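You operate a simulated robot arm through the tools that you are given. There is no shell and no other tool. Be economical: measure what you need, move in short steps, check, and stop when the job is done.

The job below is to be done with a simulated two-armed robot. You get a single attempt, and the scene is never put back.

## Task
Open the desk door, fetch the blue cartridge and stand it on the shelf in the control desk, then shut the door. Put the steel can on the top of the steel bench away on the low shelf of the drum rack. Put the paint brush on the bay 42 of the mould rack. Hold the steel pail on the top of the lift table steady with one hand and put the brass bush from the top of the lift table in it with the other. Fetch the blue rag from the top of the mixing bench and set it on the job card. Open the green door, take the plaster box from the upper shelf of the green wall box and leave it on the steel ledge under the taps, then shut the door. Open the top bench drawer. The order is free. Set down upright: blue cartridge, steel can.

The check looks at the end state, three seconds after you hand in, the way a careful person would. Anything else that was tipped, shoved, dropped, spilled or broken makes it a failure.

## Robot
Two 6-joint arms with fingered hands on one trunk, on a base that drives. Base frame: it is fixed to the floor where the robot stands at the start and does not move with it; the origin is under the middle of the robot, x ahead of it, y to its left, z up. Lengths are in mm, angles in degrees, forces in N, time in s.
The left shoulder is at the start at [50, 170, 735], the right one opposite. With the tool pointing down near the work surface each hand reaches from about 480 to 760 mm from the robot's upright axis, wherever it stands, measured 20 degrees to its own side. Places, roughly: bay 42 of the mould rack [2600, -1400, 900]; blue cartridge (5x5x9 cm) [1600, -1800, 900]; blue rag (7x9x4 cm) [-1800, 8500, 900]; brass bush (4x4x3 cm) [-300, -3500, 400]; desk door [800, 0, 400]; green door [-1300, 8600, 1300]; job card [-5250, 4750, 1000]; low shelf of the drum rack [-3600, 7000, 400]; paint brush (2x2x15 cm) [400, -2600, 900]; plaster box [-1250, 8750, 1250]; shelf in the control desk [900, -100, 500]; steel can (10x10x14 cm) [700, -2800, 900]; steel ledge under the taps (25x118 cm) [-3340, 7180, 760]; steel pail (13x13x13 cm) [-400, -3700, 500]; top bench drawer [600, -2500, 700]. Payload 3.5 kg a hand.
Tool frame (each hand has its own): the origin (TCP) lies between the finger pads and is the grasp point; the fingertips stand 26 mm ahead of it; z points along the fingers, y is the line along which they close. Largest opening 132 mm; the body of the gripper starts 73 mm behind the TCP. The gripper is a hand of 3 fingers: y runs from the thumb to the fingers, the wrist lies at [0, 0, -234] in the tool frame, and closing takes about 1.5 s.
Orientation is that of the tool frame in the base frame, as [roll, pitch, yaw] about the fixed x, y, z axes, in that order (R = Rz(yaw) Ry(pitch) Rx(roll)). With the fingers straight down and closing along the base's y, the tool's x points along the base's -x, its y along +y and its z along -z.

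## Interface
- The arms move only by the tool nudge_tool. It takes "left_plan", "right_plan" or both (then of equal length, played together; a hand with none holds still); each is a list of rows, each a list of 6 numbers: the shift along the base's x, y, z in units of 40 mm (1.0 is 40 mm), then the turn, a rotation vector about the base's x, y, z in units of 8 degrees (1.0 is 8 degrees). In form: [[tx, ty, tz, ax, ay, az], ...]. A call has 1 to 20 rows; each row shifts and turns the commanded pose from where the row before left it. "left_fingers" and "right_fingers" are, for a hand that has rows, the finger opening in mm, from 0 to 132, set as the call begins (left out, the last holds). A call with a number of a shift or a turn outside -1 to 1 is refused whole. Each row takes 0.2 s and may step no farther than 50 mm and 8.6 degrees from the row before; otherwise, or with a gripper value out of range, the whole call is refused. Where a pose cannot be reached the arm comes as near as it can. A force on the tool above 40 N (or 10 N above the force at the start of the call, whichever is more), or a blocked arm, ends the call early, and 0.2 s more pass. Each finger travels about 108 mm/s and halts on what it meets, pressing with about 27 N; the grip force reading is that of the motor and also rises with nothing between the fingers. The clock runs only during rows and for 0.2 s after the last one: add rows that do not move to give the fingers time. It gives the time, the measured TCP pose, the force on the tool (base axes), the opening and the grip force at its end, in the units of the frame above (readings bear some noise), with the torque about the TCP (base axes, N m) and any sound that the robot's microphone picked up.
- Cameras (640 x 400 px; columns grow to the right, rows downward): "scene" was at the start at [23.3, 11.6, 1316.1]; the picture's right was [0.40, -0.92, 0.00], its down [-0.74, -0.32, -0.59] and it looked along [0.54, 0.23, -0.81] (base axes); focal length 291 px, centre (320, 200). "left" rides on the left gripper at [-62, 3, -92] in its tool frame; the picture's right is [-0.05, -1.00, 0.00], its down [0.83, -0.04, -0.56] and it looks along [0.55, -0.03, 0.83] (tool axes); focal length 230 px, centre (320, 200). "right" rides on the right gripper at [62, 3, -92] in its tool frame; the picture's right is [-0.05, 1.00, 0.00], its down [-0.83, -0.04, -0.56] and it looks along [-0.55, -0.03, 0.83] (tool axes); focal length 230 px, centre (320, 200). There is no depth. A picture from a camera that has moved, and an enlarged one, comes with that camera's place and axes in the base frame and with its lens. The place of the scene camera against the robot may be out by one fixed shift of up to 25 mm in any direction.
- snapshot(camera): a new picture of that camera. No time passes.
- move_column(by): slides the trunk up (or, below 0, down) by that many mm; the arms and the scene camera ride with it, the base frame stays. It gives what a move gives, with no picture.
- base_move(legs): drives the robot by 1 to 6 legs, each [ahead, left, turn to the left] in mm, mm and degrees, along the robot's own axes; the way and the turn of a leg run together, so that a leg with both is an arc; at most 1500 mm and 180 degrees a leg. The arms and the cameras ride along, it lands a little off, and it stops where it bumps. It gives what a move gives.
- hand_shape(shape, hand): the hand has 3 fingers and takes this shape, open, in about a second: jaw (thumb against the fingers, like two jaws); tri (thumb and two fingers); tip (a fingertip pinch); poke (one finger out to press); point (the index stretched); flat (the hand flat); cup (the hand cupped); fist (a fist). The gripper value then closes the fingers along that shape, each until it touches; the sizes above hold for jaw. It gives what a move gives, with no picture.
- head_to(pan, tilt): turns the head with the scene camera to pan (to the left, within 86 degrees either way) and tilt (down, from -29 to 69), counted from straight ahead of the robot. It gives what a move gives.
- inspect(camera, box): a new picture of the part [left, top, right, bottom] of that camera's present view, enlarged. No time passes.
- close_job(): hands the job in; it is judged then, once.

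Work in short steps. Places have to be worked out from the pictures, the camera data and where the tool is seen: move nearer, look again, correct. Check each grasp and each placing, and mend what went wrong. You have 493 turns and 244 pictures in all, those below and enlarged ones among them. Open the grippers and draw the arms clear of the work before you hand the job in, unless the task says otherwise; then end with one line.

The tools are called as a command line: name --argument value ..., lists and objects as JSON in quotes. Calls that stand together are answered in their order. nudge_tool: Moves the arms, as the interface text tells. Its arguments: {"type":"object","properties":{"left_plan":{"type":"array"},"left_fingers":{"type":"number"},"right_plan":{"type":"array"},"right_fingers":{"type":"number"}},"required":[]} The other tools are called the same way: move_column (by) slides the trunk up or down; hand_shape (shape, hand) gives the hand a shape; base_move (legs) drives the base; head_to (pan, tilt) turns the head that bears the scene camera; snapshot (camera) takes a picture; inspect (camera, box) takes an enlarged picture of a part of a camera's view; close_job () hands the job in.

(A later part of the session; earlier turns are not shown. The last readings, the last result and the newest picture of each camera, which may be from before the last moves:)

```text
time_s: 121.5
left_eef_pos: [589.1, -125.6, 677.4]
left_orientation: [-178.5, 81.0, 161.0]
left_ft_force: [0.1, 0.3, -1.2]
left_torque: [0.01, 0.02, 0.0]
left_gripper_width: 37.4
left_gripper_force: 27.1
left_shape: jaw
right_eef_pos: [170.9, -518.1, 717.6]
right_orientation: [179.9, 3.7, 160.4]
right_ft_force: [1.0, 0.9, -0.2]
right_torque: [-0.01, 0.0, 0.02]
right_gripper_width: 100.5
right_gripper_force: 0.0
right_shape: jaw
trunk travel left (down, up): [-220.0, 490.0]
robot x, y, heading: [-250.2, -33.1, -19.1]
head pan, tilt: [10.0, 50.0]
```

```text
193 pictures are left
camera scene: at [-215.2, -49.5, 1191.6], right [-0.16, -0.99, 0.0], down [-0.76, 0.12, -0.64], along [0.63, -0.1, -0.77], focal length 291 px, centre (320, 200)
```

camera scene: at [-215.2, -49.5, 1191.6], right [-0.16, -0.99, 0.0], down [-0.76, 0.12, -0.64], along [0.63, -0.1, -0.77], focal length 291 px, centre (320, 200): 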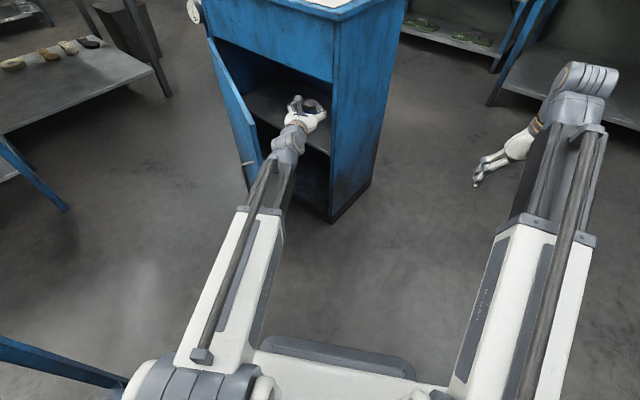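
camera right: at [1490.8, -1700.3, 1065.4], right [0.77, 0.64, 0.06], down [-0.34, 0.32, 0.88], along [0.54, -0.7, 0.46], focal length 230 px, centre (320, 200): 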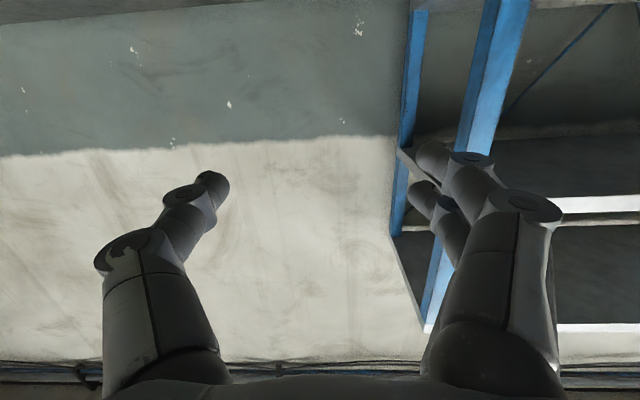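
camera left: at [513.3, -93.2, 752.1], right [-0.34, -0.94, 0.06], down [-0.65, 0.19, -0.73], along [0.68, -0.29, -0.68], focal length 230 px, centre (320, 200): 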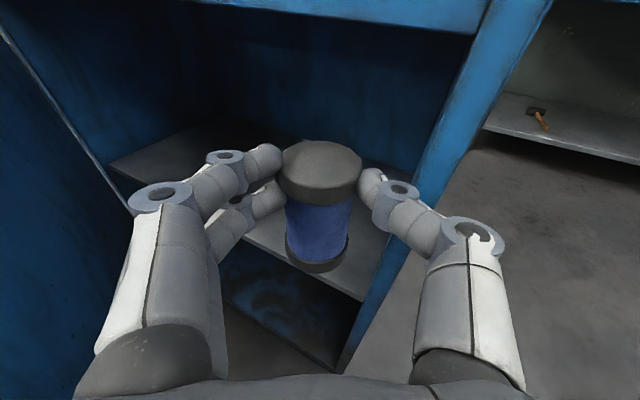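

Shelf surface judged at z≈445, opening up to ~700. Lower the hand to ~550 and shift left 40 for jamb clearance, then drive forward.

nudge_tool --left_plan '[[0.1, 0.3, -0.8, 0, 0, 0], [0.1, 0.3, -0.8, 0, 0, 0], [0.1, 0.3, -0.8, 0, 0, 0], [0, 0, -0.8, 0, 0, 0]]'

base_move --legs '[[170, 0, 0]]'

snapshot --camera "left"

snapshot --camera "scene"

```text
time_s: 122.5
left_eef_pos: [600.1, -89.1, 549.8]
left_orientation: [-178.6, 81.0, 161.2]
left_ft_force: [0.3, -0.5, -1.3]
left_torque: [0.04, 0.03, -0.02]
left_gripper_width: 37.2
left_gripper_force: 26.8
left_shape: jaw
right_eef_pos: [169.1, -519.9, 718.7]
right_orientation: [179.7, 3.8, 160.4]
right_ft_force: [-0.3, 0.4, 1.2]
right_torque: [0.03, -0.02, -0.01]
right_gripper_width: 100.1
right_gripper_force: 0.0
right_shape: jaw
trunk travel left (down, up): [-220.0, 490.0]
robot x, y, heading: [-250.2, -33.4, -18.9]
head pan, tilt: [10.0, 50.0]
```

```text
time_s: 123.9
left_eef_pos: [761.3, -145.2, 551.5]
left_orientation: [-178.5, 81.2, 161.0]
left_ft_force: [0.3, 1.0, -1.4]
left_torque: [0.03, 0.05, -0.01]
left_gripper_width: 37.2
left_gripper_force: 27.3
left_shape: jaw
right_eef_pos: [330.0, -574.5, 719.1]
right_orientation: [179.9, 3.8, 160.3]
right_ft_force: [0.8, -0.1, -0.5]
right_torque: [0.0, 0.0, -0.02]
right_gripper_width: 99.9
right_gripper_force: 0.1
right_shape: jaw
trunk travel left (down, up): [-220.0, 490.0]
robot x, y, heading: [-88.0, -86.2, -19.1]
head pan, tilt: [10.0, 50.0]
```

```text
192 pictures are left
camera left: at [685.9, -113.6, 625.1], right [-0.34, -0.94, 0.06], down [-0.65, 0.19, -0.73], along [0.68, -0.29, -0.68], focal length 230 px, centre (320, 200)
```

left: 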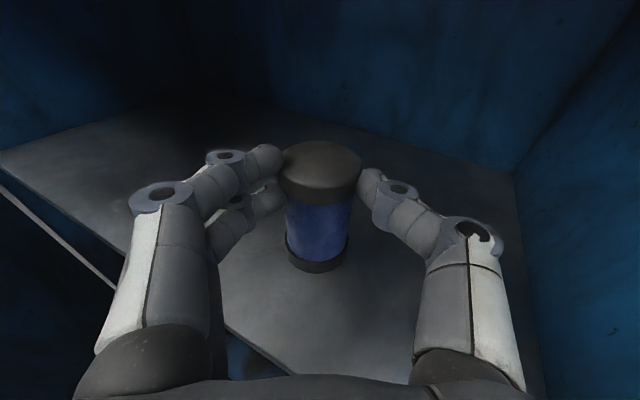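

```text
191 pictures are left
camera scene: at [-54.2, -105.4, 1191.5], right [-0.16, -0.99, 0.0], down [-0.76, 0.12, -0.64], along [0.63, -0.1, -0.77], focal length 291 px, centre (320, 200)
```

scene: 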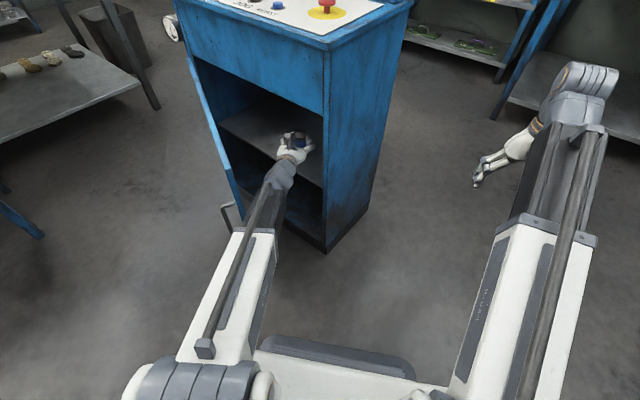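

Cartridge is over the shelf, ~70 mm behind its front edge. Move 30 mm deeper, then descend slowly until contact.

nudge_tool --left_plan '[[0.7, -0.2, 0, 0, 0, 0], [0, 0, -0.5, 0, 0, 0], [0, 0, -0.5, 0, 0, 0], [0, 0, -0.12, 0, 0, 0], [0, 0, -0.12, 0, 0, 0], [0, 0, -0.12, 0, 0, 0]]'

snapshot --camera "left"

```text
time_s: 125.3
left_eef_pos: [788.8, -153.1, 496.0]
left_orientation: [-178.6, 81.1, 160.9]
left_ft_force: [0.1, -0.2, -0.4]
left_torque: [-0.01, -0.01, 0.0]
left_gripper_width: 19.6
left_gripper_force: 27.0
left_shape: jaw
right_eef_pos: [331.8, -575.3, 717.9]
right_orientation: [179.9, 3.8, 160.3]
right_ft_force: [0.1, -0.2, 1.0]
right_torque: [0.01, 0.04, 0.0]
right_gripper_width: 99.8
right_gripper_force: 0.0
right_shape: jaw
trunk travel left (down, up): [-220.0, 490.0]
robot x, y, heading: [-85.4, -90.8, -19.0]
head pan, tilt: [10.0, 50.0]
```

```text
190 pictures are left
camera left: at [714.0, -121.4, 570.5], right [-0.34, -0.94, 0.06], down [-0.65, 0.19, -0.73], along [0.68, -0.29, -0.68], focal length 230 px, centre (320, 200)
```

left: 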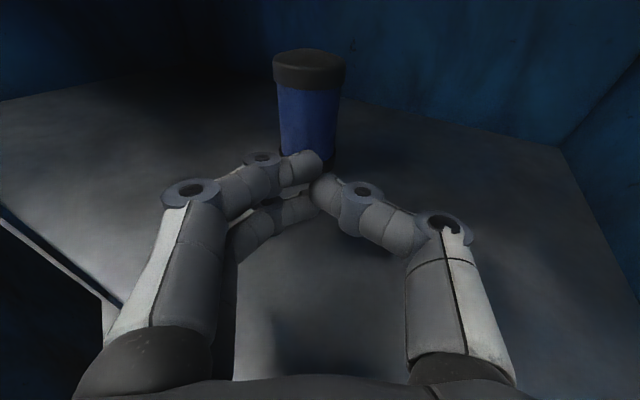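

The cartridge touched the shelf earlier than expected and slid out, but it stands upright on the shelf beyond the fingers. Withdraw straight back and check.

nudge_tool --left_plan '[[-0.5, 0.17, 0, 0, 0, 0], [-0.9, 0.3, 0.1, 0, 0, 0]]'

inspect --camera "left" --box '[120, 0, 520, 250]'

```text
time_s: 125.9
left_eef_pos: [732.9, -133.5, 500.3]
left_orientation: [-178.5, 81.1, 161.1]
left_ft_force: [0.1, -0.4, -0.6]
left_torque: [-0.03, 0.01, -0.02]
left_gripper_width: 19.5
left_gripper_force: 27.4
left_shape: jaw
right_eef_pos: [330.5, -573.1, 718.4]
right_orientation: [179.9, 3.8, 160.3]
right_ft_force: [0.2, 0.7, -0.2]
right_torque: [0.01, -0.02, 0.02]
right_gripper_width: 100.1
right_gripper_force: 0.0
right_shape: jaw
trunk travel left (down, up): [-220.0, 490.0]
robot x, y, heading: [-89.2, -88.2, -19.2]
head pan, tilt: [10.0, 50.0]
```

```text
1.60 times, centred on (320, 125) of left
camera zoom: at [657.4, -102.4, 575.3], right [-0.34, -0.94, 0.06], down [-0.65, 0.19, -0.73], along [0.68, -0.29, -0.68], focal length 368 px, centre (320, 320)
```

zoom: 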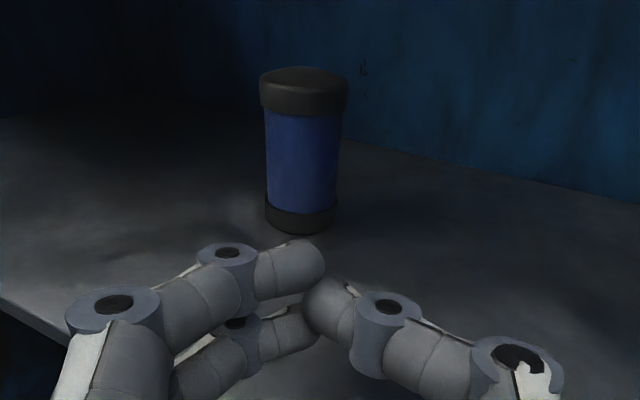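

Cartridge stands upright on the shelf. Back the base off and look at the door to plan shutting it.

base_move --legs '[[-165, 0, 0]]'

move_column --by 150

nudge_tool --left_plan '[[-0.58, 0.62, 0.5, 0.326, 0.946, 0], [-0.58, 0.62, 0.5, 0.326, 0.946, 0], [-0.58, 0.62, 0.5, 0.326, 0.946, 0], [-0.58, 0.62, 0.4, 0.326, 0.946, 0], [-0.58, 0.62, 0.3, 0.326, 0.946, 0], [-0.58, 0.62, 0.3, 0.326, 0.946, 0], [-0.58, 0.62, 0.3, 0.326, 0.946, 0], [-0.58, 0.62, 0.3, 0.326, 0.946, 0], [-0.58, 0.62, 0.3, 0.326, 0.946, 0], [-0.58, 0.62, 0.3, 0.326, 0.946, 0]]'

snapshot --camera "scene"

```text
time_s: 127.4
left_eef_pos: [578.4, -80.5, 501.2]
left_orientation: [-178.6, 81.1, 161.1]
left_ft_force: [0.8, 0.1, 0.1]
left_torque: [0.03, -0.01, 0.01]
left_gripper_width: 19.6
left_gripper_force: 26.9
left_shape: jaw
right_eef_pos: [177.8, -521.5, 718.8]
right_orientation: [179.9, 3.8, 160.5]
right_ft_force: [0.1, -0.8, 0.1]
right_torque: [-0.03, 0.0, -0.01]
right_gripper_width: 99.9
right_gripper_force: 0.1
right_shape: jaw
trunk travel left (down, up): [-220.0, 490.0]
robot x, y, heading: [-240.0, -33.7, -19.1]
head pan, tilt: [10.0, 50.0]
```

```text
time_s: 129.1
left_eef_pos: [578.3, -78.9, 650.2]
left_orientation: [-178.5, 81.1, 161.1]
left_ft_force: [0.2, 0.7, -0.9]
left_torque: [-0.03, 0.01, -0.01]
left_gripper_width: 19.2
left_gripper_force: 27.3
left_shape: jaw
right_eef_pos: [177.6, -520.5, 869.0]
right_orientation: [179.9, 3.8, 160.3]
right_ft_force: [-0.4, 0.2, 0.9]
right_torque: [0.01, 0.02, 0.02]
right_gripper_width: 99.9
right_gripper_force: 0.1
right_shape: jaw
trunk travel left (down, up): [-370.0, 340.0]
robot x, y, heading: [-242.3, -37.9, -19.1]
head pan, tilt: [10.0, 50.0]
```

```text
time_s: 131.3
left_eef_pos: [347.8, 168.3, 798.1]
left_orientation: [-178.6, 0.9, 161.0]
left_ft_force: [-0.9, 0.0, -0.4]
left_torque: [0.0, 0.02, -0.02]
left_gripper_width: 18.9
left_gripper_force: 26.8
left_shape: jaw
right_eef_pos: [178.0, -519.2, 868.9]
right_orientation: [179.8, 3.8, 160.3]
right_ft_force: [-0.5, 0.5, -0.1]
right_torque: [0.02, 0.01, 0.01]
right_gripper_width: 100.0
right_gripper_force: 0.0
right_shape: jaw
trunk travel left (down, up): [-370.0, 340.0]
robot x, y, heading: [-240.3, -36.0, -19.2]
head pan, tilt: [10.0, 50.0]
```

```text
188 pictures are left
camera scene: at [-208.4, -52.0, 1341.5], right [-0.16, -0.99, 0.0], down [-0.76, 0.12, -0.64], along [0.63, -0.1, -0.77], focal length 291 px, centre (320, 200)
```

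scene: 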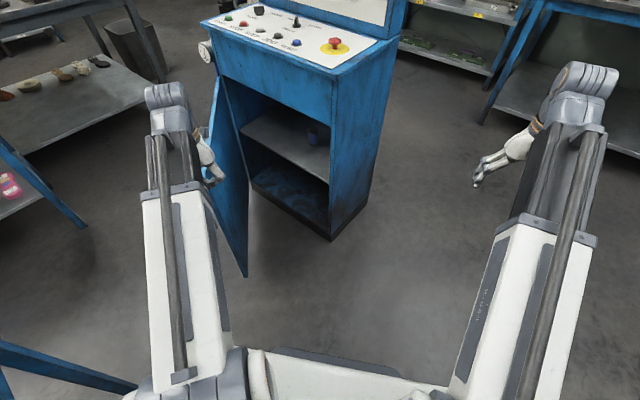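

Door's free end is near (437,195). Swing the left hand outside it, then drive forward a bit.

nudge_tool --left_plan '[[0.05, 0.95, 0, 0, 0, 0], [0.05, 0.95, 0, 0, 0, 0], [0.05, 0.95, 0, 0, 0, 0], [0.05, 0.95, 0, 0, 0, 0], [0.05, 0.3, 0, 0, 0, 0]]' --left_fingers 0

base_move --legs '[[120, 0, 0]]'

nudge_tool --left_plan '[[0, 0, -1, 0, 0, 0], [0, 0, -1, 0, 0, 0], [0, 0, -1, 0, 0, 0], [0, 0, -1, 0, 0, 0], [0, 0, -1, 0, 0, 0], [0, 0, -1, 0, 0, 0]]'

snapshot --camera "scene"

```text
time_s: 132.5
left_eef_pos: [357.7, 332.4, 797.2]
left_orientation: [-178.6, 1.0, 161.0]
left_ft_force: [-1.2, 0.6, 0.0]
left_torque: [0.0, 0.02, 0.05]
left_gripper_width: 18.8
left_gripper_force: 27.0
left_shape: jaw
right_eef_pos: [177.0, -520.5, 868.2]
right_orientation: [179.9, 3.7, 160.4]
right_ft_force: [-0.2, -0.4, -0.1]
right_torque: [0.02, 0.03, -0.02]
right_gripper_width: 100.1
right_gripper_force: 0.0
right_shape: jaw
trunk travel left (down, up): [-370.0, 340.0]
robot x, y, heading: [-243.7, -37.1, -19.1]
head pan, tilt: [10.0, 50.0]
```

```text
time_s: 133.8
left_eef_pos: [471.3, 293.3, 798.1]
left_orientation: [-178.6, 0.9, 161.0]
left_ft_force: [-0.2, 0.0, 1.0]
left_torque: [0.0, 0.01, -0.01]
left_gripper_width: 19.0
left_gripper_force: 27.2
left_shape: jaw
right_eef_pos: [290.0, -560.6, 868.5]
right_orientation: [179.9, 3.8, 160.3]
right_ft_force: [-0.3, -0.5, -0.7]
right_torque: [0.0, -0.02, 0.01]
right_gripper_width: 100.1
right_gripper_force: 0.1
right_shape: jaw
trunk travel left (down, up): [-370.0, 340.0]
robot x, y, heading: [-129.7, -76.2, -19.0]
head pan, tilt: [10.0, 50.0]
```

```text
time_s: 135.2
left_eef_pos: [472.6, 291.6, 558.3]
left_orientation: [-178.6, 1.0, 161.1]
left_ft_force: [0.2, 0.6, -0.1]
left_torque: [-0.04, -0.03, 0.0]
left_gripper_width: 19.1
left_gripper_force: 27.0
left_shape: jaw
right_eef_pos: [290.7, -560.8, 869.5]
right_orientation: [179.9, 3.8, 160.4]
right_ft_force: [-0.6, 0.3, -0.9]
right_torque: [-0.01, 0.0, -0.03]
right_gripper_width: 100.0
right_gripper_force: 0.1
right_shape: jaw
trunk travel left (down, up): [-370.0, 340.0]
robot x, y, heading: [-126.0, -72.4, -19.1]
head pan, tilt: [10.0, 50.0]
```

```text
187 pictures are left
camera scene: at [-94.9, -91.2, 1341.6], right [-0.16, -0.99, 0.0], down [-0.76, 0.12, -0.64], along [0.63, -0.1, -0.77], focal length 291 px, centre (320, 200)
```

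scene: 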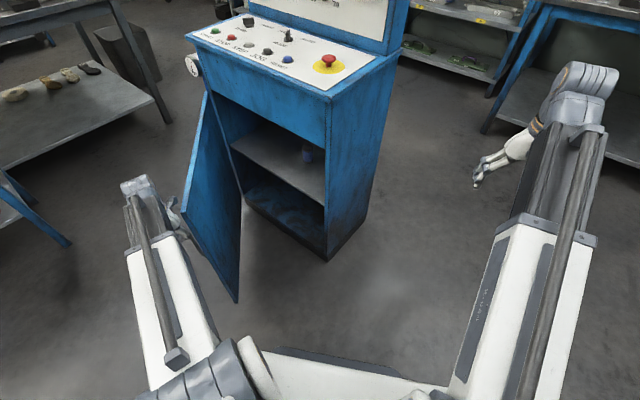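

Hand is outside the door at its free end. Push along the closing arc.

nudge_tool --left_plan '[[0.4, -0.95, 0, 0, 0, 0], [0.4, -0.95, 0, 0, 0, 0], [0.4, -0.95, 0, 0, 0, 0], [0.03, -0.83, 0, 0, 0, 0], [0.03, -0.83, 0, 0, 0, 0], [0.03, -0.83, 0, 0, 0, 0]]'

snapshot --camera "scene"

```text
time_s: 136.6
left_eef_pos: [523.5, 78.7, 558.3]
left_orientation: [-178.6, 1.0, 161.0]
left_ft_force: [0.2, 0.9, 0.8]
left_torque: [-0.04, 0.06, 0.0]
left_gripper_width: 18.9
left_gripper_force: 26.9
left_shape: jaw
right_eef_pos: [291.1, -560.5, 868.9]
right_orientation: [179.9, 3.8, 160.4]
right_ft_force: [0.9, -0.4, -0.2]
right_torque: [-0.01, 0.0, -0.04]
right_gripper_width: 100.0
right_gripper_force: 0.0
right_shape: jaw
trunk travel left (down, up): [-370.0, 340.0]
robot x, y, heading: [-130.2, -79.0, -19.1]
head pan, tilt: [10.0, 50.0]
```

```text
186 pictures are left
camera scene: at [-94.9, -91.1, 1341.5], right [-0.16, -0.99, 0.0], down [-0.76, 0.12, -0.64], along [0.63, -0.1, -0.77], focal length 291 px, centre (320, 200)
```

scene: 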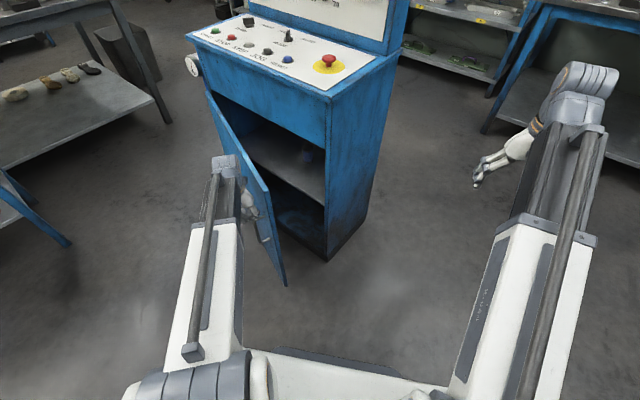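

The door follows. Continue the closing arc to the end.

nudge_tool --left_plan '[[0.18, -0.82, 0, 0, 0, 0], [0.18, -0.82, 0, 0, 0, 0], [0.18, -0.82, 0, 0, 0, 0], [0.32, -0.77, 0, 0, 0, 0], [0.32, -0.77, 0, 0, 0, 0], [0.35, -0.7, 0, 0, 0, 0], [0.35, -0.5, 0, 0, 0, 0], [0.35, -0.4, 0, 0, 0, 0]]'

snapshot --camera "scene"

```text
time_s: 138.0
left_eef_pos: [582.0, -105.2, 558.3]
left_orientation: [-178.7, 0.4, 161.4]
left_ft_force: [-3.6, 2.8, -0.5]
left_torque: [-0.22, -0.19, 0.17]
left_gripper_width: 18.9
left_gripper_force: 26.8
left_shape: jaw
right_eef_pos: [291.5, -559.1, 869.1]
right_orientation: [179.9, 3.8, 160.5]
right_ft_force: [1.3, 0.0, 0.6]
right_torque: [-0.01, 0.01, 0.0]
right_gripper_width: 100.1
right_gripper_force: 0.1
right_shape: jaw
trunk travel left (down, up): [-370.0, 340.0]
robot x, y, heading: [-129.7, -74.4, -18.9]
head pan, tilt: [10.0, 50.0]
stopped in row 7 (left hand): the force on the tool passed its limit at 68 N (the readings are from after the stop); the commanded pose is now the measured one
```

```text
185 pictures are left
camera scene: at [-94.9, -91.2, 1341.5], right [-0.16, -0.99, 0.0], down [-0.76, 0.12, -0.64], along [0.63, -0.1, -0.77], focal length 291 px, centre (320, 200)
```

scene: 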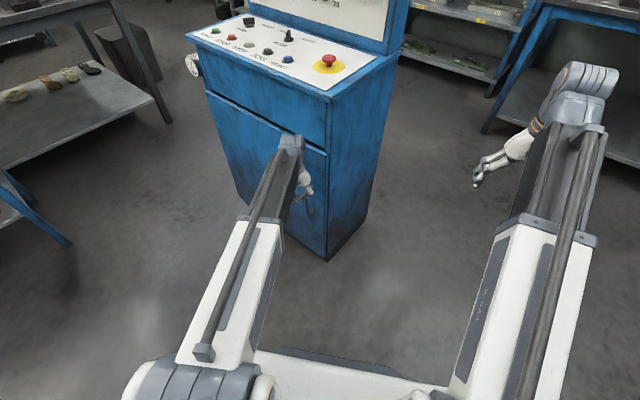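

Door shut. Withdraw the hand to tuck and verify.

nudge_tool --left_plan '[[-0.6, 0.6, 0, 0, 0, 0], [-0.7, 0.6, 0.2, 0, 0, 0], [-0.7, 0.6, 0.5, 0, 0, 0], [-0.6, 0.6, 0.7, 0, 0, 0], [-0.5, 0.6, 0.8, 0, 0, 0], [-0.4, 0.6, 0.8, 0, 0, 0], [0, 0.3, 1, 0, 0, 0], [0, 0, 1, 0, 0, 0]]' --left_fingers 130

snapshot --camera "scene"

```text
time_s: 139.8
left_eef_pos: [442.1, 50.8, 758.7]
left_orientation: [-178.7, 0.4, 161.3]
left_ft_force: [0.0, -0.2, 0.4]
left_torque: [0.01, 0.02, 0.04]
left_gripper_width: 129.8
left_gripper_force: 0.2
left_shape: jaw
right_eef_pos: [291.3, -559.9, 867.4]
right_orientation: [179.9, 3.8, 160.4]
right_ft_force: [0.6, 0.7, -0.6]
right_torque: [0.01, 0.02, 0.0]
right_gripper_width: 100.0
right_gripper_force: 0.0
right_shape: jaw
trunk travel left (down, up): [-370.0, 340.0]
robot x, y, heading: [-132.0, -77.7, -19.3]
head pan, tilt: [10.0, 50.0]
```

```text
184 pictures are left
camera scene: at [-94.9, -91.1, 1341.5], right [-0.16, -0.99, 0.0], down [-0.76, 0.12, -0.64], along [0.63, -0.1, -0.77], focal length 291 px, centre (320, 200)
```

scene: 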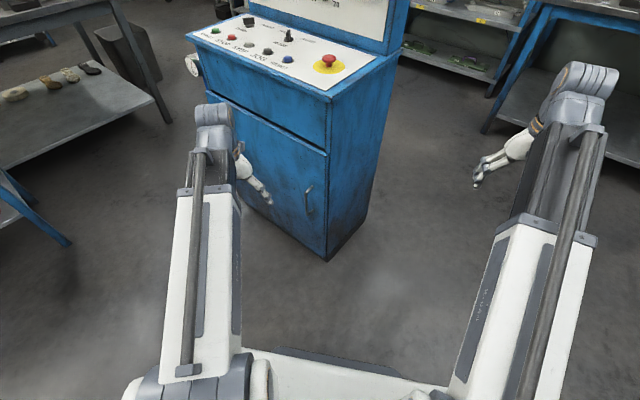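

Desk job done. Next the bench's right end: raise the trunk and drive there.

move_column --by 260

base_move --legs '[[281, -561, 0], [0, 0, -31], [800, -550, 0]]'

head_to --pan 0 --tilt 35

snapshot --camera "scene"

```text
time_s: 142.5
left_eef_pos: [442.9, 49.6, 1018.6]
left_orientation: [-178.7, 0.5, 161.2]
left_ft_force: [-0.3, 0.7, -0.3]
left_torque: [-0.01, -0.03, 0.03]
left_gripper_width: 129.6
left_gripper_force: 0.0
left_shape: jaw
right_eef_pos: [291.6, -560.1, 1128.4]
right_orientation: [179.8, 3.8, 160.4]
right_ft_force: [0.2, -0.5, 1.0]
right_torque: [0.01, 0.02, 0.02]
right_gripper_width: 100.0
right_gripper_force: 0.1
right_shape: jaw
trunk travel left (down, up): [-630.0, 80.0]
robot x, y, heading: [-126.1, -74.3, -18.6]
head pan, tilt: [10.0, 50.0]
```

```text
time_s: 152.2
left_eef_pos: [620.3, -1848.9, 1017.4]
left_orientation: [-178.6, 0.3, 130.8]
left_ft_force: [0.6, -0.1, -0.5]
left_torque: [0.02, 0.0, 0.02]
left_gripper_width: 130.0
left_gripper_force: 0.0
left_shape: jaw
right_eef_pos: [179.1, -2296.9, 1129.4]
right_orientation: [179.9, 3.9, 129.9]
right_ft_force: [-0.5, -0.4, 0.4]
right_torque: [0.02, 0.0, 0.03]
right_gripper_width: 100.1
right_gripper_force: 0.0
right_shape: jaw
trunk travel left (down, up): [-630.0, 80.0]
robot x, y, heading: [64.3, -1664.2, -49.7]
head pan, tilt: [10.0, 50.0]
```

```text
time_s: 153.0
left_eef_pos: [620.8, -1847.4, 1017.9]
left_orientation: [-178.6, 0.4, 130.8]
left_ft_force: [0.5, -0.3, -0.3]
left_torque: [-0.02, 0.04, 0.02]
left_gripper_width: 130.0
left_gripper_force: 0.0
left_shape: jaw
right_eef_pos: [179.6, -2296.4, 1128.3]
right_orientation: [179.8, 3.8, 129.9]
right_ft_force: [0.5, 0.5, -0.5]
right_torque: [-0.03, -0.04, -0.01]
right_gripper_width: 99.9
right_gripper_force: 0.1
right_shape: jaw
trunk travel left (down, up): [-630.0, 80.0]
robot x, y, heading: [64.2, -1663.7, -49.3]
head pan, tilt: [0.0, 35.0]
```

```text
183 pictures are left
camera scene: at [91.3, -1719.9, 1623.2], right [-0.76, -0.65, 0.0], down [-0.37, 0.44, -0.82], along [0.53, -0.62, -0.57], focal length 291 px, centre (320, 200)
```

scene: 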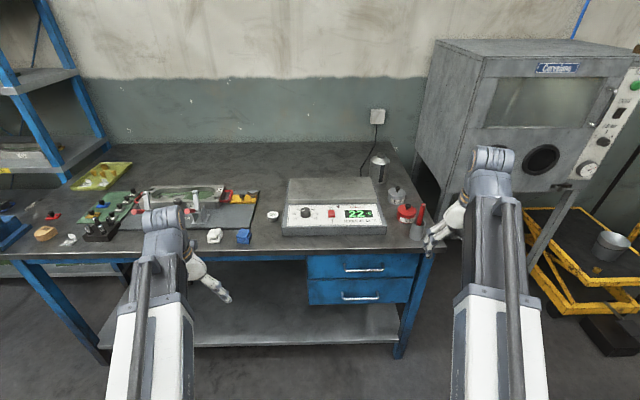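

Zoom into the bench's right end.

inspect --camera "scene" --box '[270, 140, 470, 310]'

snapshot --camera "right"

```text
2.35 times, centred on (370, 225) of scene
camera zoom: at [91.3, -1719.9, 1623.2], right [-0.76, -0.65, 0.0], down [-0.37, 0.44, -0.82], along [0.53, -0.62, -0.57], focal length 686 px, centre (202, 141)
```

zoom: 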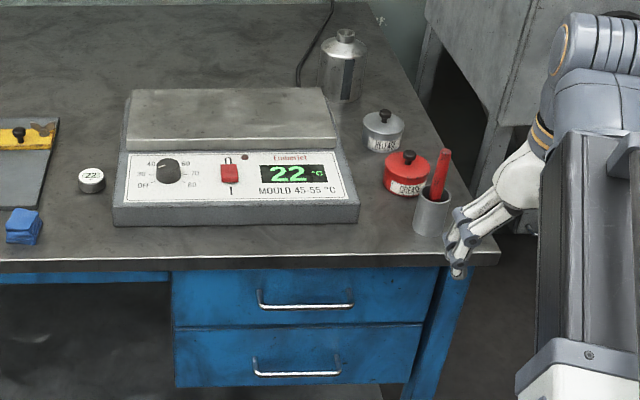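

```text
181 pictures are left
camera right: at [139.8, -2243.1, 1215.7], right [0.8, 0.6, 0.01], down [0.47, -0.64, 0.61], along [0.37, -0.48, -0.79], focal length 230 px, centre (320, 200)
```

right: 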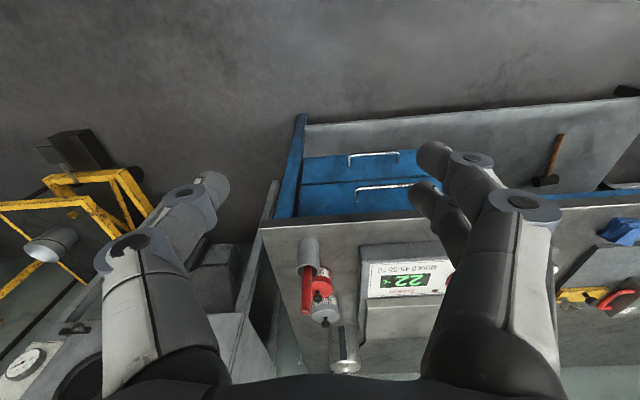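

The brush is the red handle standing in the grey cup at ≈(334,-2538), top z≈1040. Drive closer so the right hand can take it from above.

base_move --legs '[[170, -110, 0]]'

snapshot --camera "right"

```text
time_s: 154.6
left_eef_pos: [648.3, -2049.4, 1017.8]
left_orientation: [-178.8, 0.3, 130.9]
left_ft_force: [0.3, 0.4, -0.9]
left_torque: [-0.01, -0.03, -0.03]
left_gripper_width: 130.0
left_gripper_force: 0.0
left_shape: jaw
right_eef_pos: [207.9, -2497.2, 1126.3]
right_orientation: [179.8, 3.8, 130.0]
right_ft_force: [0.0, -0.3, -0.3]
right_torque: [0.0, 0.0, 0.02]
right_gripper_width: 100.4
right_gripper_force: 0.1
right_shape: jaw
trunk travel left (down, up): [-630.0, 80.0]
robot x, y, heading: [88.3, -1870.6, -49.4]
head pan, tilt: [0.0, 35.0]
```

```text
180 pictures are left
camera right: at [167.7, -2443.9, 1215.3], right [0.8, 0.6, 0.01], down [0.47, -0.64, 0.61], along [0.37, -0.48, -0.79], focal length 230 px, centre (320, 200)
```

right: 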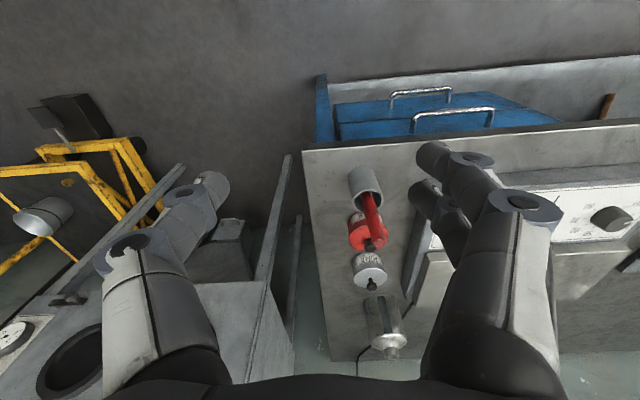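

Handle tip triangulates to ≈(362,-2578,1010), leaning away from me. Move the right hand over it at z≈1060 with a narrower opening and look.

nudge_tool --right_plan '[[0.8, -0.4, -0.2, 0, 0, 0], [0.8, -0.4, -0.3, 0, 0, 0], [0.8, -0.4, -0.3, 0, 0, 0], [0.8, -0.4, -0.4, 0, 0, 0], [0.4, -0.2, -0.4, 0, 0, 0]]' --right_fingers 70

snapshot --camera "right"

inspect --camera "scene" --box '[320, 140, 520, 280]'

```text
time_s: 155.8
left_eef_pos: [648.4, -2048.5, 1016.7]
left_orientation: [-178.7, 0.5, 130.9]
left_ft_force: [0.6, 0.9, 0.2]
left_torque: [0.0, 0.05, 0.02]
left_gripper_width: 130.2
left_gripper_force: 0.0
left_shape: jaw
right_eef_pos: [352.1, -2569.9, 1063.5]
right_orientation: [179.9, 3.8, 130.0]
right_ft_force: [-0.3, -0.5, 0.1]
right_torque: [0.02, 0.01, 0.02]
right_gripper_width: 70.9
right_gripper_force: 0.0
right_shape: jaw
trunk travel left (down, up): [-630.0, 80.0]
robot x, y, heading: [94.7, -1864.7, -49.6]
head pan, tilt: [0.0, 35.0]
```

```text
179 pictures are left
camera right: at [311.6, -2515.8, 1151.0], right [0.8, 0.6, 0.01], down [0.47, -0.64, 0.61], along [0.37, -0.48, -0.79], focal length 230 px, centre (320, 200)
```

right: 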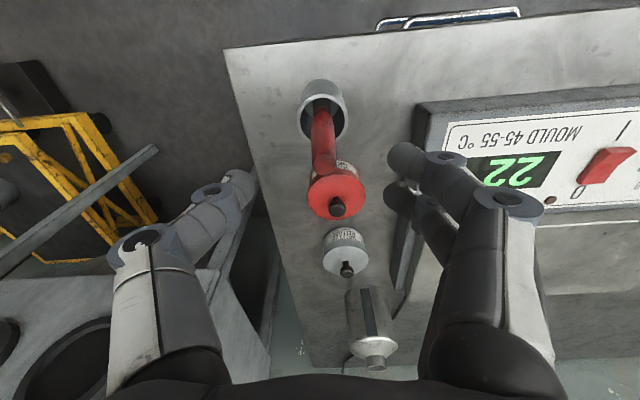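

```text
2.86 times, centred on (420, 210) of scene
camera zoom: at [118.3, -1920.1, 1623.3], right [-0.76, -0.65, 0.0], down [-0.37, 0.44, -0.82], along [0.53, -0.62, -0.57], focal length 833 px, centre (34, 171)
```

zoom: 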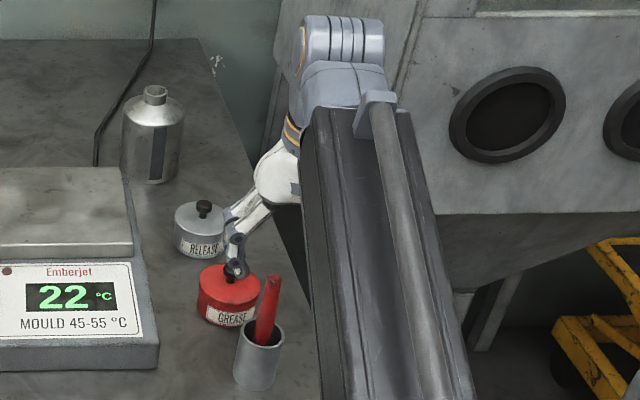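

Handle tip ≈(351,-2562,1030), nearly vertical in the cup. Descend to z≈1003 around it and close.

nudge_tool --right_plan '[[-0.05, 0.25, -0.5, 0, 0, 0], [0, 0, -0.5, 0, 0, 0], [0, 0, -0.5, 0, 0, 0]]'

nudge_tool --right_plan '[[0, 0, 0, 0, 0, 0], [0, 0, 0, 0, 0, 0], [0, 0, 0, 0, 0, 0], [0, 0, 0, 0, 0, 0]]' --right_fingers 0

snapshot --camera "right"

```text
time_s: 156.6
left_eef_pos: [647.2, -2047.4, 1017.0]
left_orientation: [-178.7, 0.5, 130.9]
left_ft_force: [0.1, 0.9, -0.3]
left_torque: [0.02, -0.03, 0.0]
left_gripper_width: 129.8
left_gripper_force: 0.1
left_shape: jaw
right_eef_pos: [349.3, -2559.1, 1004.5]
right_orientation: [179.9, 3.7, 130.0]
right_ft_force: [-0.5, 0.1, -0.2]
right_torque: [-0.01, -0.01, -0.03]
right_gripper_width: 70.8
right_gripper_force: 0.1
right_shape: jaw
trunk travel left (down, up): [-630.0, 80.0]
robot x, y, heading: [89.2, -1863.5, -49.7]
head pan, tilt: [0.0, 35.0]
```

```text
time_s: 157.6
left_eef_pos: [647.3, -2048.1, 1017.7]
left_orientation: [-178.7, 0.4, 130.8]
left_ft_force: [0.2, -0.1, -0.6]
left_torque: [0.05, 0.0, -0.01]
left_gripper_width: 129.7
left_gripper_force: 0.1
left_shape: jaw
right_eef_pos: [349.8, -2558.8, 1004.5]
right_orientation: [180.0, 3.8, 130.0]
right_ft_force: [0.5, -0.1, 0.3]
right_torque: [-0.01, 0.0, -0.02]
right_gripper_width: 0.0
right_gripper_force: 27.2
right_shape: jaw
trunk travel left (down, up): [-630.0, 80.0]
robot x, y, heading: [89.5, -1866.6, -49.5]
head pan, tilt: [0.0, 35.0]
```

```text
177 pictures are left
camera right: at [309.6, -2504.9, 1091.4], right [0.8, 0.6, 0.01], down [0.47, -0.64, 0.61], along [0.37, -0.48, -0.79], focal length 230 px, centre (320, 200)
```

right: 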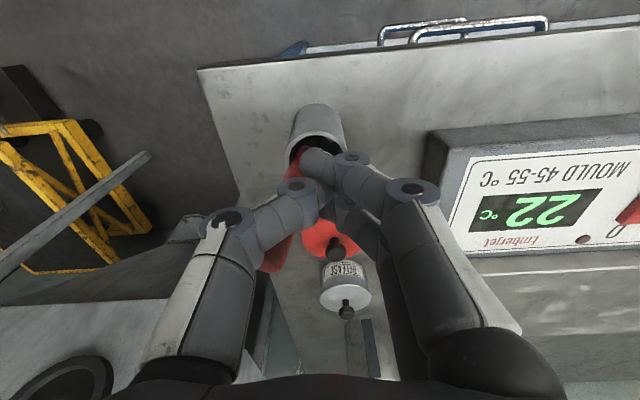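

Fingers closed without the stick (it leans to the outside of the thumb). Open and re-look.

nudge_tool --right_plan '[[0, 0, 0, 0, 0, 0], [0, 0, 0, 0, 0, 0], [0, 0, 0, 0, 0, 0], [0, 0, 0, 0, 0, 0]]' --right_fingers 70

snapshot --camera "right"

inspect --camera "scene" --box '[350, 170, 470, 260]'

```text
time_s: 158.6
left_eef_pos: [648.0, -2046.9, 1017.9]
left_orientation: [-178.7, 0.5, 130.9]
left_ft_force: [-0.7, -0.7, -0.4]
left_torque: [0.01, -0.02, 0.01]
left_gripper_width: 129.9
left_gripper_force: 0.1
left_shape: jaw
right_eef_pos: [349.9, -2559.3, 1005.0]
right_orientation: [179.9, 3.7, 129.9]
right_ft_force: [0.7, -0.5, 0.7]
right_torque: [-0.01, -0.01, 0.03]
right_gripper_width: 69.6
right_gripper_force: 0.1
right_shape: jaw
trunk travel left (down, up): [-630.0, 80.0]
robot x, y, heading: [90.0, -1870.7, -49.5]
head pan, tilt: [0.0, 35.0]
```

```text
176 pictures are left
camera right: at [309.6, -2504.9, 1091.4], right [0.8, 0.6, 0.01], down [0.47, -0.64, 0.61], along [0.37, -0.48, -0.79], focal length 230 px, centre (320, 200)
```

right: 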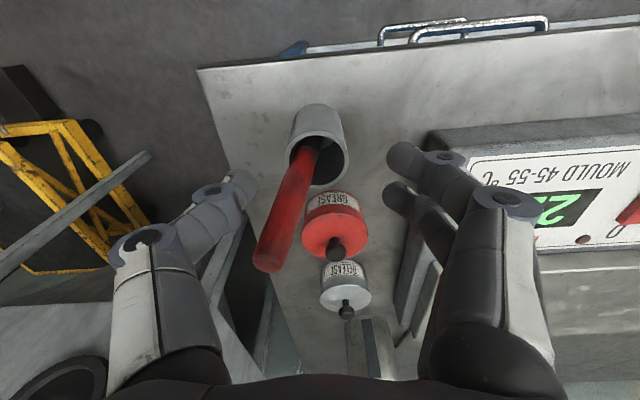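

```text
4.44 times, centred on (410, 215) of scene
camera zoom: at [118.2, -1920.0, 1623.3], right [-0.76, -0.65, 0.0], down [-0.37, 0.44, -0.82], along [0.53, -0.62, -0.57], focal length 1295 px, centre (-80, 133)
```

zoom: 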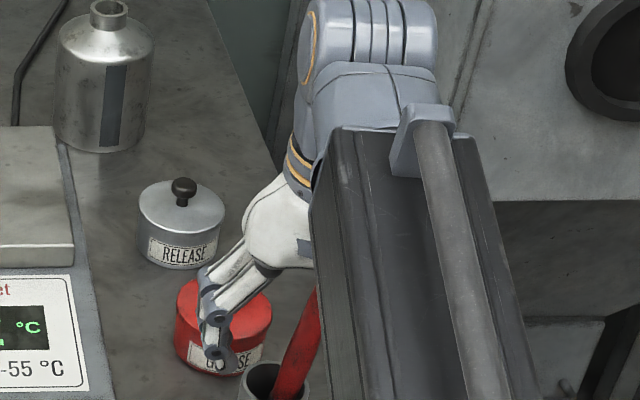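

Depth is ambiguous; raise the hand 120 mm straight up and take zoomed views to triangulate accurately.

inspect --camera "right" --box '[220, 80, 420, 280]'

nudge_tool --right_plan '[[0, 0, 1, 0, 0, 0], [0, 0, 1, 0, 0, 0], [0, 0, 1, 0, 0, 0]]'

inspect --camera "right" --box '[220, 0, 420, 200]'

```text
2.00 times, centred on (320, 180) of right
camera zoom: at [309.6, -2504.9, 1091.4], right [0.8, 0.6, 0.01], down [0.47, -0.64, 0.61], along [0.37, -0.48, -0.79], focal length 460 px, centre (320, 240)
```

zoom: 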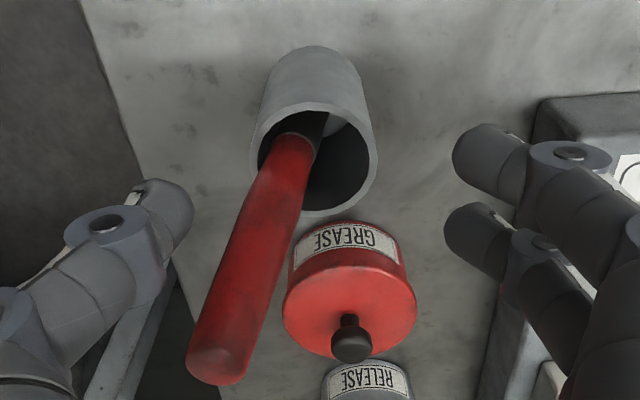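

```text
time_s: 159.4
left_eef_pos: [647.7, -2048.5, 1019.2]
left_orientation: [-178.7, 0.4, 130.9]
left_ft_force: [-0.2, -0.6, -0.2]
left_torque: [0.01, -0.03, 0.02]
left_gripper_width: 129.8
left_gripper_force: 0.1
left_shape: jaw
right_eef_pos: [348.7, -2559.2, 1125.9]
right_orientation: [179.8, 3.6, 130.0]
right_ft_force: [-1.0, 0.2, 0.0]
right_torque: [0.01, 0.0, 0.0]
right_gripper_width: 69.3
right_gripper_force: 0.1
right_shape: jaw
trunk travel left (down, up): [-630.0, 80.0]
robot x, y, heading: [86.5, -1868.0, -49.7]
head pan, tilt: [0.0, 35.0]
```

```text
2.00 times, centred on (320, 100) of right
camera zoom: at [309.2, -2505.2, 1212.3], right [0.8, 0.6, 0.01], down [0.48, -0.64, 0.61], along [0.37, -0.48, -0.79], focal length 460 px, centre (320, 400)
```

zoom: 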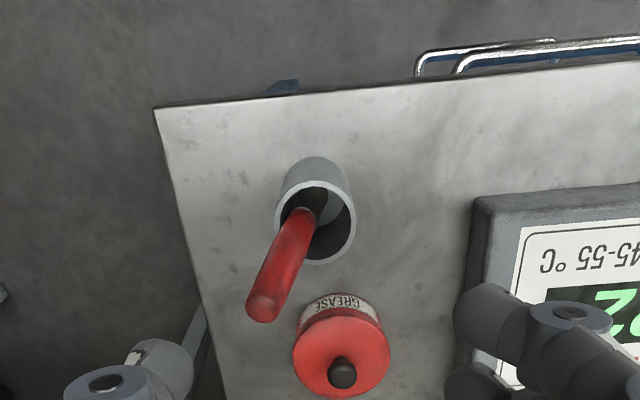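

Now consistent: cup rim z≈940 at (355,-2566); stick tip ≈(353,-2612,998). Move over (352,-2602), descend to 982, close.

nudge_tool --right_plan '[[0.05, -0.55, -0.6, 0, 0, 0], [0.05, -0.5, -0.8, 0, 0, 0], [0, 0, -0.8, 0, 0, 0], [0, 0, -0.8, 0, 0, 0], [0, 0, -0.6, 0, 0, 0]]' --right_fingers 70

snapshot --camera "right"

```text
time_s: 160.6
left_eef_pos: [648.5, -2047.3, 1018.4]
left_orientation: [-178.7, 0.4, 130.9]
left_ft_force: [0.0, 1.0, 0.1]
left_torque: [0.0, -0.03, 0.0]
left_gripper_width: 129.9
left_gripper_force: 0.0
left_shape: jaw
right_eef_pos: [353.7, -2602.3, 981.1]
right_orientation: [179.8, 3.9, 130.0]
right_ft_force: [-0.6, 0.7, -1.5]
right_torque: [0.02, 0.0, 0.0]
right_gripper_width: 69.7
right_gripper_force: 0.0
right_shape: jaw
trunk travel left (down, up): [-630.0, 80.0]
robot x, y, heading: [93.3, -1868.6, -49.5]
head pan, tilt: [0.0, 35.0]
```

```text
172 pictures are left
camera right: at [313.5, -2547.4, 1067.5], right [0.8, 0.6, 0.01], down [0.47, -0.64, 0.61], along [0.37, -0.48, -0.79], focal length 230 px, centre (320, 200)
```

right: 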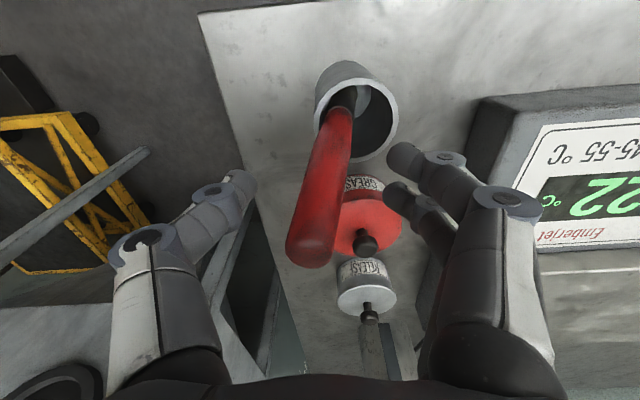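

The stick's upper part is between the fingers now. Close.

nudge_tool --right_plan '[[0, 0, 0, 0, 0, 0], [0, 0, 0, 0, 0, 0], [0, 0, 0, 0, 0, 0], [0, 0, 0, 0, 0, 0], [0, 0, 0, 0, 0, 0]]' --right_fingers 0

snapshot --camera "right"

```text
time_s: 161.8
left_eef_pos: [648.4, -2048.3, 1018.0]
left_orientation: [-178.7, 0.4, 130.8]
left_ft_force: [-1.1, -0.7, 0.0]
left_torque: [0.0, 0.01, 0.02]
left_gripper_width: 130.3
left_gripper_force: 0.1
left_shape: jaw
right_eef_pos: [354.8, -2601.0, 981.0]
right_orientation: [179.9, 3.9, 130.1]
right_ft_force: [8.9, 4.8, 2.0]
right_torque: [0.23, -0.2, -0.15]
right_gripper_width: 0.3
right_gripper_force: 27.0
right_shape: jaw
trunk travel left (down, up): [-630.0, 80.0]
robot x, y, heading: [90.0, -1864.9, -49.4]
head pan, tilt: [0.0, 35.0]
```

```text
171 pictures are left
camera right: at [315.1, -2546.4, 1068.2], right [0.8, 0.6, 0.01], down [0.48, -0.64, 0.61], along [0.37, -0.48, -0.79], focal length 230 px, centre (320, 200)
```

right: 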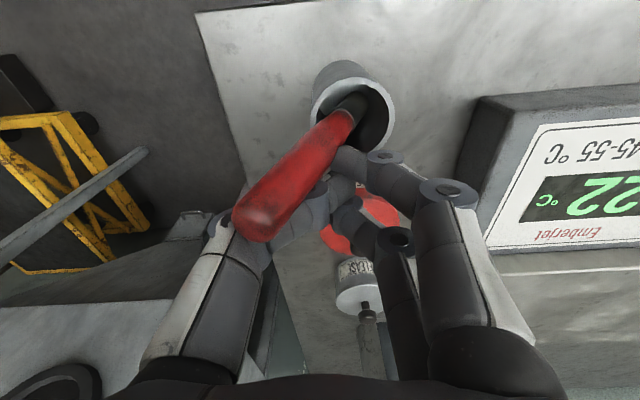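

The stick ended up on the robot side of the fingers; my TCP was too far forward. Open and look again.

nudge_tool --right_plan '[[0, 0, 0, 0, 0, 0], [0, 0, 0, 0, 0, 0], [0, 0, 0, 0, 0, 0], [0, 0, 0, 0, 0, 0]]' --right_fingers 70

inspect --camera "right" --box '[170, 50, 470, 300]'

nudge_tool --right_plan '[[0, 0, 0.7, 0, 0, 0], [0, 0, 0.8, 0, 0, 0]]'

inspect --camera "right" --box '[170, 0, 470, 250]'

```text
time_s: 162.8
left_eef_pos: [647.9, -2047.1, 1018.9]
left_orientation: [-178.7, 0.4, 130.9]
left_ft_force: [-0.2, 0.3, -1.0]
left_torque: [0.03, 0.0, -0.03]
left_gripper_width: 130.0
left_gripper_force: 0.1
left_shape: jaw
right_eef_pos: [353.6, -2602.3, 981.5]
right_orientation: [179.8, 3.8, 130.0]
right_ft_force: [0.1, -0.2, -0.8]
right_torque: [-0.03, -0.03, -0.01]
right_gripper_width: 69.7
right_gripper_force: 0.1
right_shape: jaw
trunk travel left (down, up): [-630.0, 80.0]
robot x, y, heading: [91.5, -1869.8, -49.5]
head pan, tilt: [0.0, 35.0]
```

```text
1.60 times, centred on (320, 175) of right
camera zoom: at [313.4, -2547.4, 1067.9], right [0.8, 0.6, 0.01], down [0.47, -0.64, 0.61], along [0.37, -0.48, -0.79], focal length 368 px, centre (320, 240)
```

zoom: 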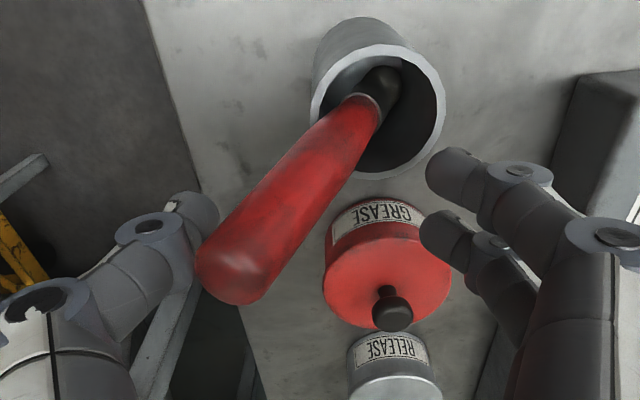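

```text
time_s: 163.4
left_eef_pos: [645.9, -2048.6, 1017.2]
left_orientation: [-178.8, 0.4, 130.9]
left_ft_force: [1.0, 0.8, -0.7]
left_torque: [0.02, 0.02, 0.02]
left_gripper_width: 130.2
left_gripper_force: 0.1
left_shape: jaw
right_eef_pos: [353.3, -2602.2, 1041.3]
right_orientation: [180.0, 3.8, 130.1]
right_ft_force: [-0.2, 0.8, -0.2]
right_torque: [-0.03, 0.01, -0.04]
right_gripper_width: 69.6
right_gripper_force: 0.1
right_shape: jaw
trunk travel left (down, up): [-630.0, 80.0]
robot x, y, heading: [96.4, -1866.9, -49.5]
head pan, tilt: [0.0, 35.0]
```

```text
1.60 times, centred on (320, 125) of right
camera zoom: at [313.6, -2547.1, 1128.1], right [0.8, 0.6, 0.01], down [0.47, -0.64, 0.61], along [0.37, -0.48, -0.79], focal length 368 px, centre (320, 320)
```

zoom: 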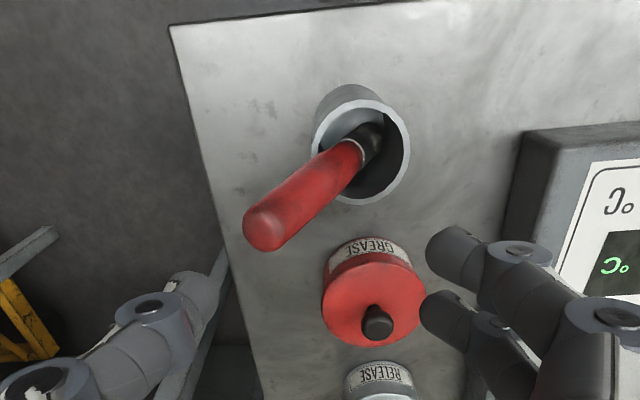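

The stick leans ~28° to my right, in the closing direction. I'll roll the hand 28° to align with it and come down along its axis (tip ≈(330,-2597,1013)).

nudge_tool --right_plan '[[-0.22, -0.06, 0.2, 0.568, -0.665, 0], [-0.22, -0.06, 0.1, 0.568, -0.665, 0], [-0.22, -0.06, 0, 0.568, -0.665, 0], [-0.22, -0.06, 0, 0.568, -0.665, 0]]'

snapshot --camera "right"

```text
time_s: 164.4
left_eef_pos: [647.4, -2046.5, 1016.8]
left_orientation: [-178.8, 0.3, 130.9]
left_ft_force: [0.1, -0.2, -0.4]
left_torque: [0.01, 0.0, -0.03]
left_gripper_width: 130.1
left_gripper_force: 0.1
left_shape: jaw
right_eef_pos: [316.2, -2604.3, 1053.1]
right_orientation: [151.8, 3.3, 128.3]
right_ft_force: [-0.7, 0.7, -0.4]
right_torque: [0.0, 0.04, -0.01]
right_gripper_width: 69.7
right_gripper_force: 0.1
right_shape: jaw
right hand out of reach, approached as far as the arm can: row 4
trunk travel left (down, up): [-630.0, 80.0]
robot x, y, heading: [89.7, -1862.8, -49.7]
head pan, tilt: [0.0, 35.0]
```

```text
168 pictures are left
camera right: at [244.1, -2576.0, 1129.7], right [0.71, 0.52, 0.47], down [0.26, -0.82, 0.51], along [0.66, -0.24, -0.71], focal length 230 px, centre (320, 200)
```

right: 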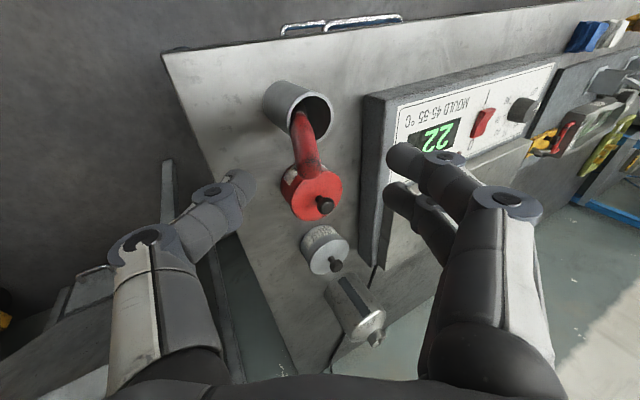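

Well lined up: tip lies 42 mm ahead along the finger axis. Advance 70 mm along it and close.

nudge_tool --right_plan '[[0.33, 0.22, -0.77, 0, 0, 0], [0.33, 0.22, -0.77, 0, 0, 0]]'

nudge_tool --right_plan '[[0, 0, 0, 0, 0, 0], [0, 0, 0, 0, 0, 0], [0, 0, 0, 0, 0, 0], [0, 0, 0, 0, 0, 0]]' --right_fingers 0

snapshot --camera "right"

```text
time_s: 165.0
left_eef_pos: [648.3, -2048.0, 1017.7]
left_orientation: [-178.8, 0.4, 130.9]
left_ft_force: [-0.3, 0.0, 0.7]
left_torque: [-0.03, 0.04, -0.01]
left_gripper_width: 130.1
left_gripper_force: 0.0
left_shape: jaw
right_eef_pos: [342.3, -2585.2, 988.8]
right_orientation: [151.7, 3.1, 128.3]
right_ft_force: [0.2, 0.0, -0.2]
right_torque: [0.0, 0.02, 0.0]
right_gripper_width: 69.6
right_gripper_force: 0.0
right_shape: jaw
trunk travel left (down, up): [-630.0, 80.0]
robot x, y, heading: [93.7, -1865.5, -49.5]
head pan, tilt: [0.0, 35.0]
```

```text
time_s: 166.0
left_eef_pos: [649.5, -2047.3, 1017.7]
left_orientation: [-178.7, 0.4, 130.8]
left_ft_force: [0.0, 0.2, 0.6]
left_torque: [-0.03, 0.01, 0.0]
left_gripper_width: 130.1
left_gripper_force: 0.0
left_shape: jaw
right_eef_pos: [343.5, -2585.5, 988.9]
right_orientation: [151.8, 3.1, 128.4]
right_ft_force: [-0.7, -0.8, 0.0]
right_torque: [-0.02, 0.08, 0.0]
right_gripper_width: 6.5
right_gripper_force: 27.3
right_shape: jaw
trunk travel left (down, up): [-630.0, 80.0]
robot x, y, heading: [91.3, -1862.2, -49.4]
head pan, tilt: [0.0, 35.0]
```

```text
167 pictures are left
camera right: at [271.0, -2558.3, 1067.3], right [0.71, 0.52, 0.47], down [0.26, -0.82, 0.51], along [0.66, -0.24, -0.72], focal length 230 px, centre (320, 200)
```

right: 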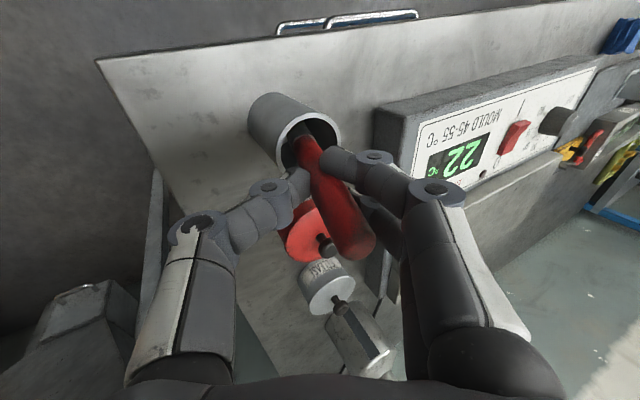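

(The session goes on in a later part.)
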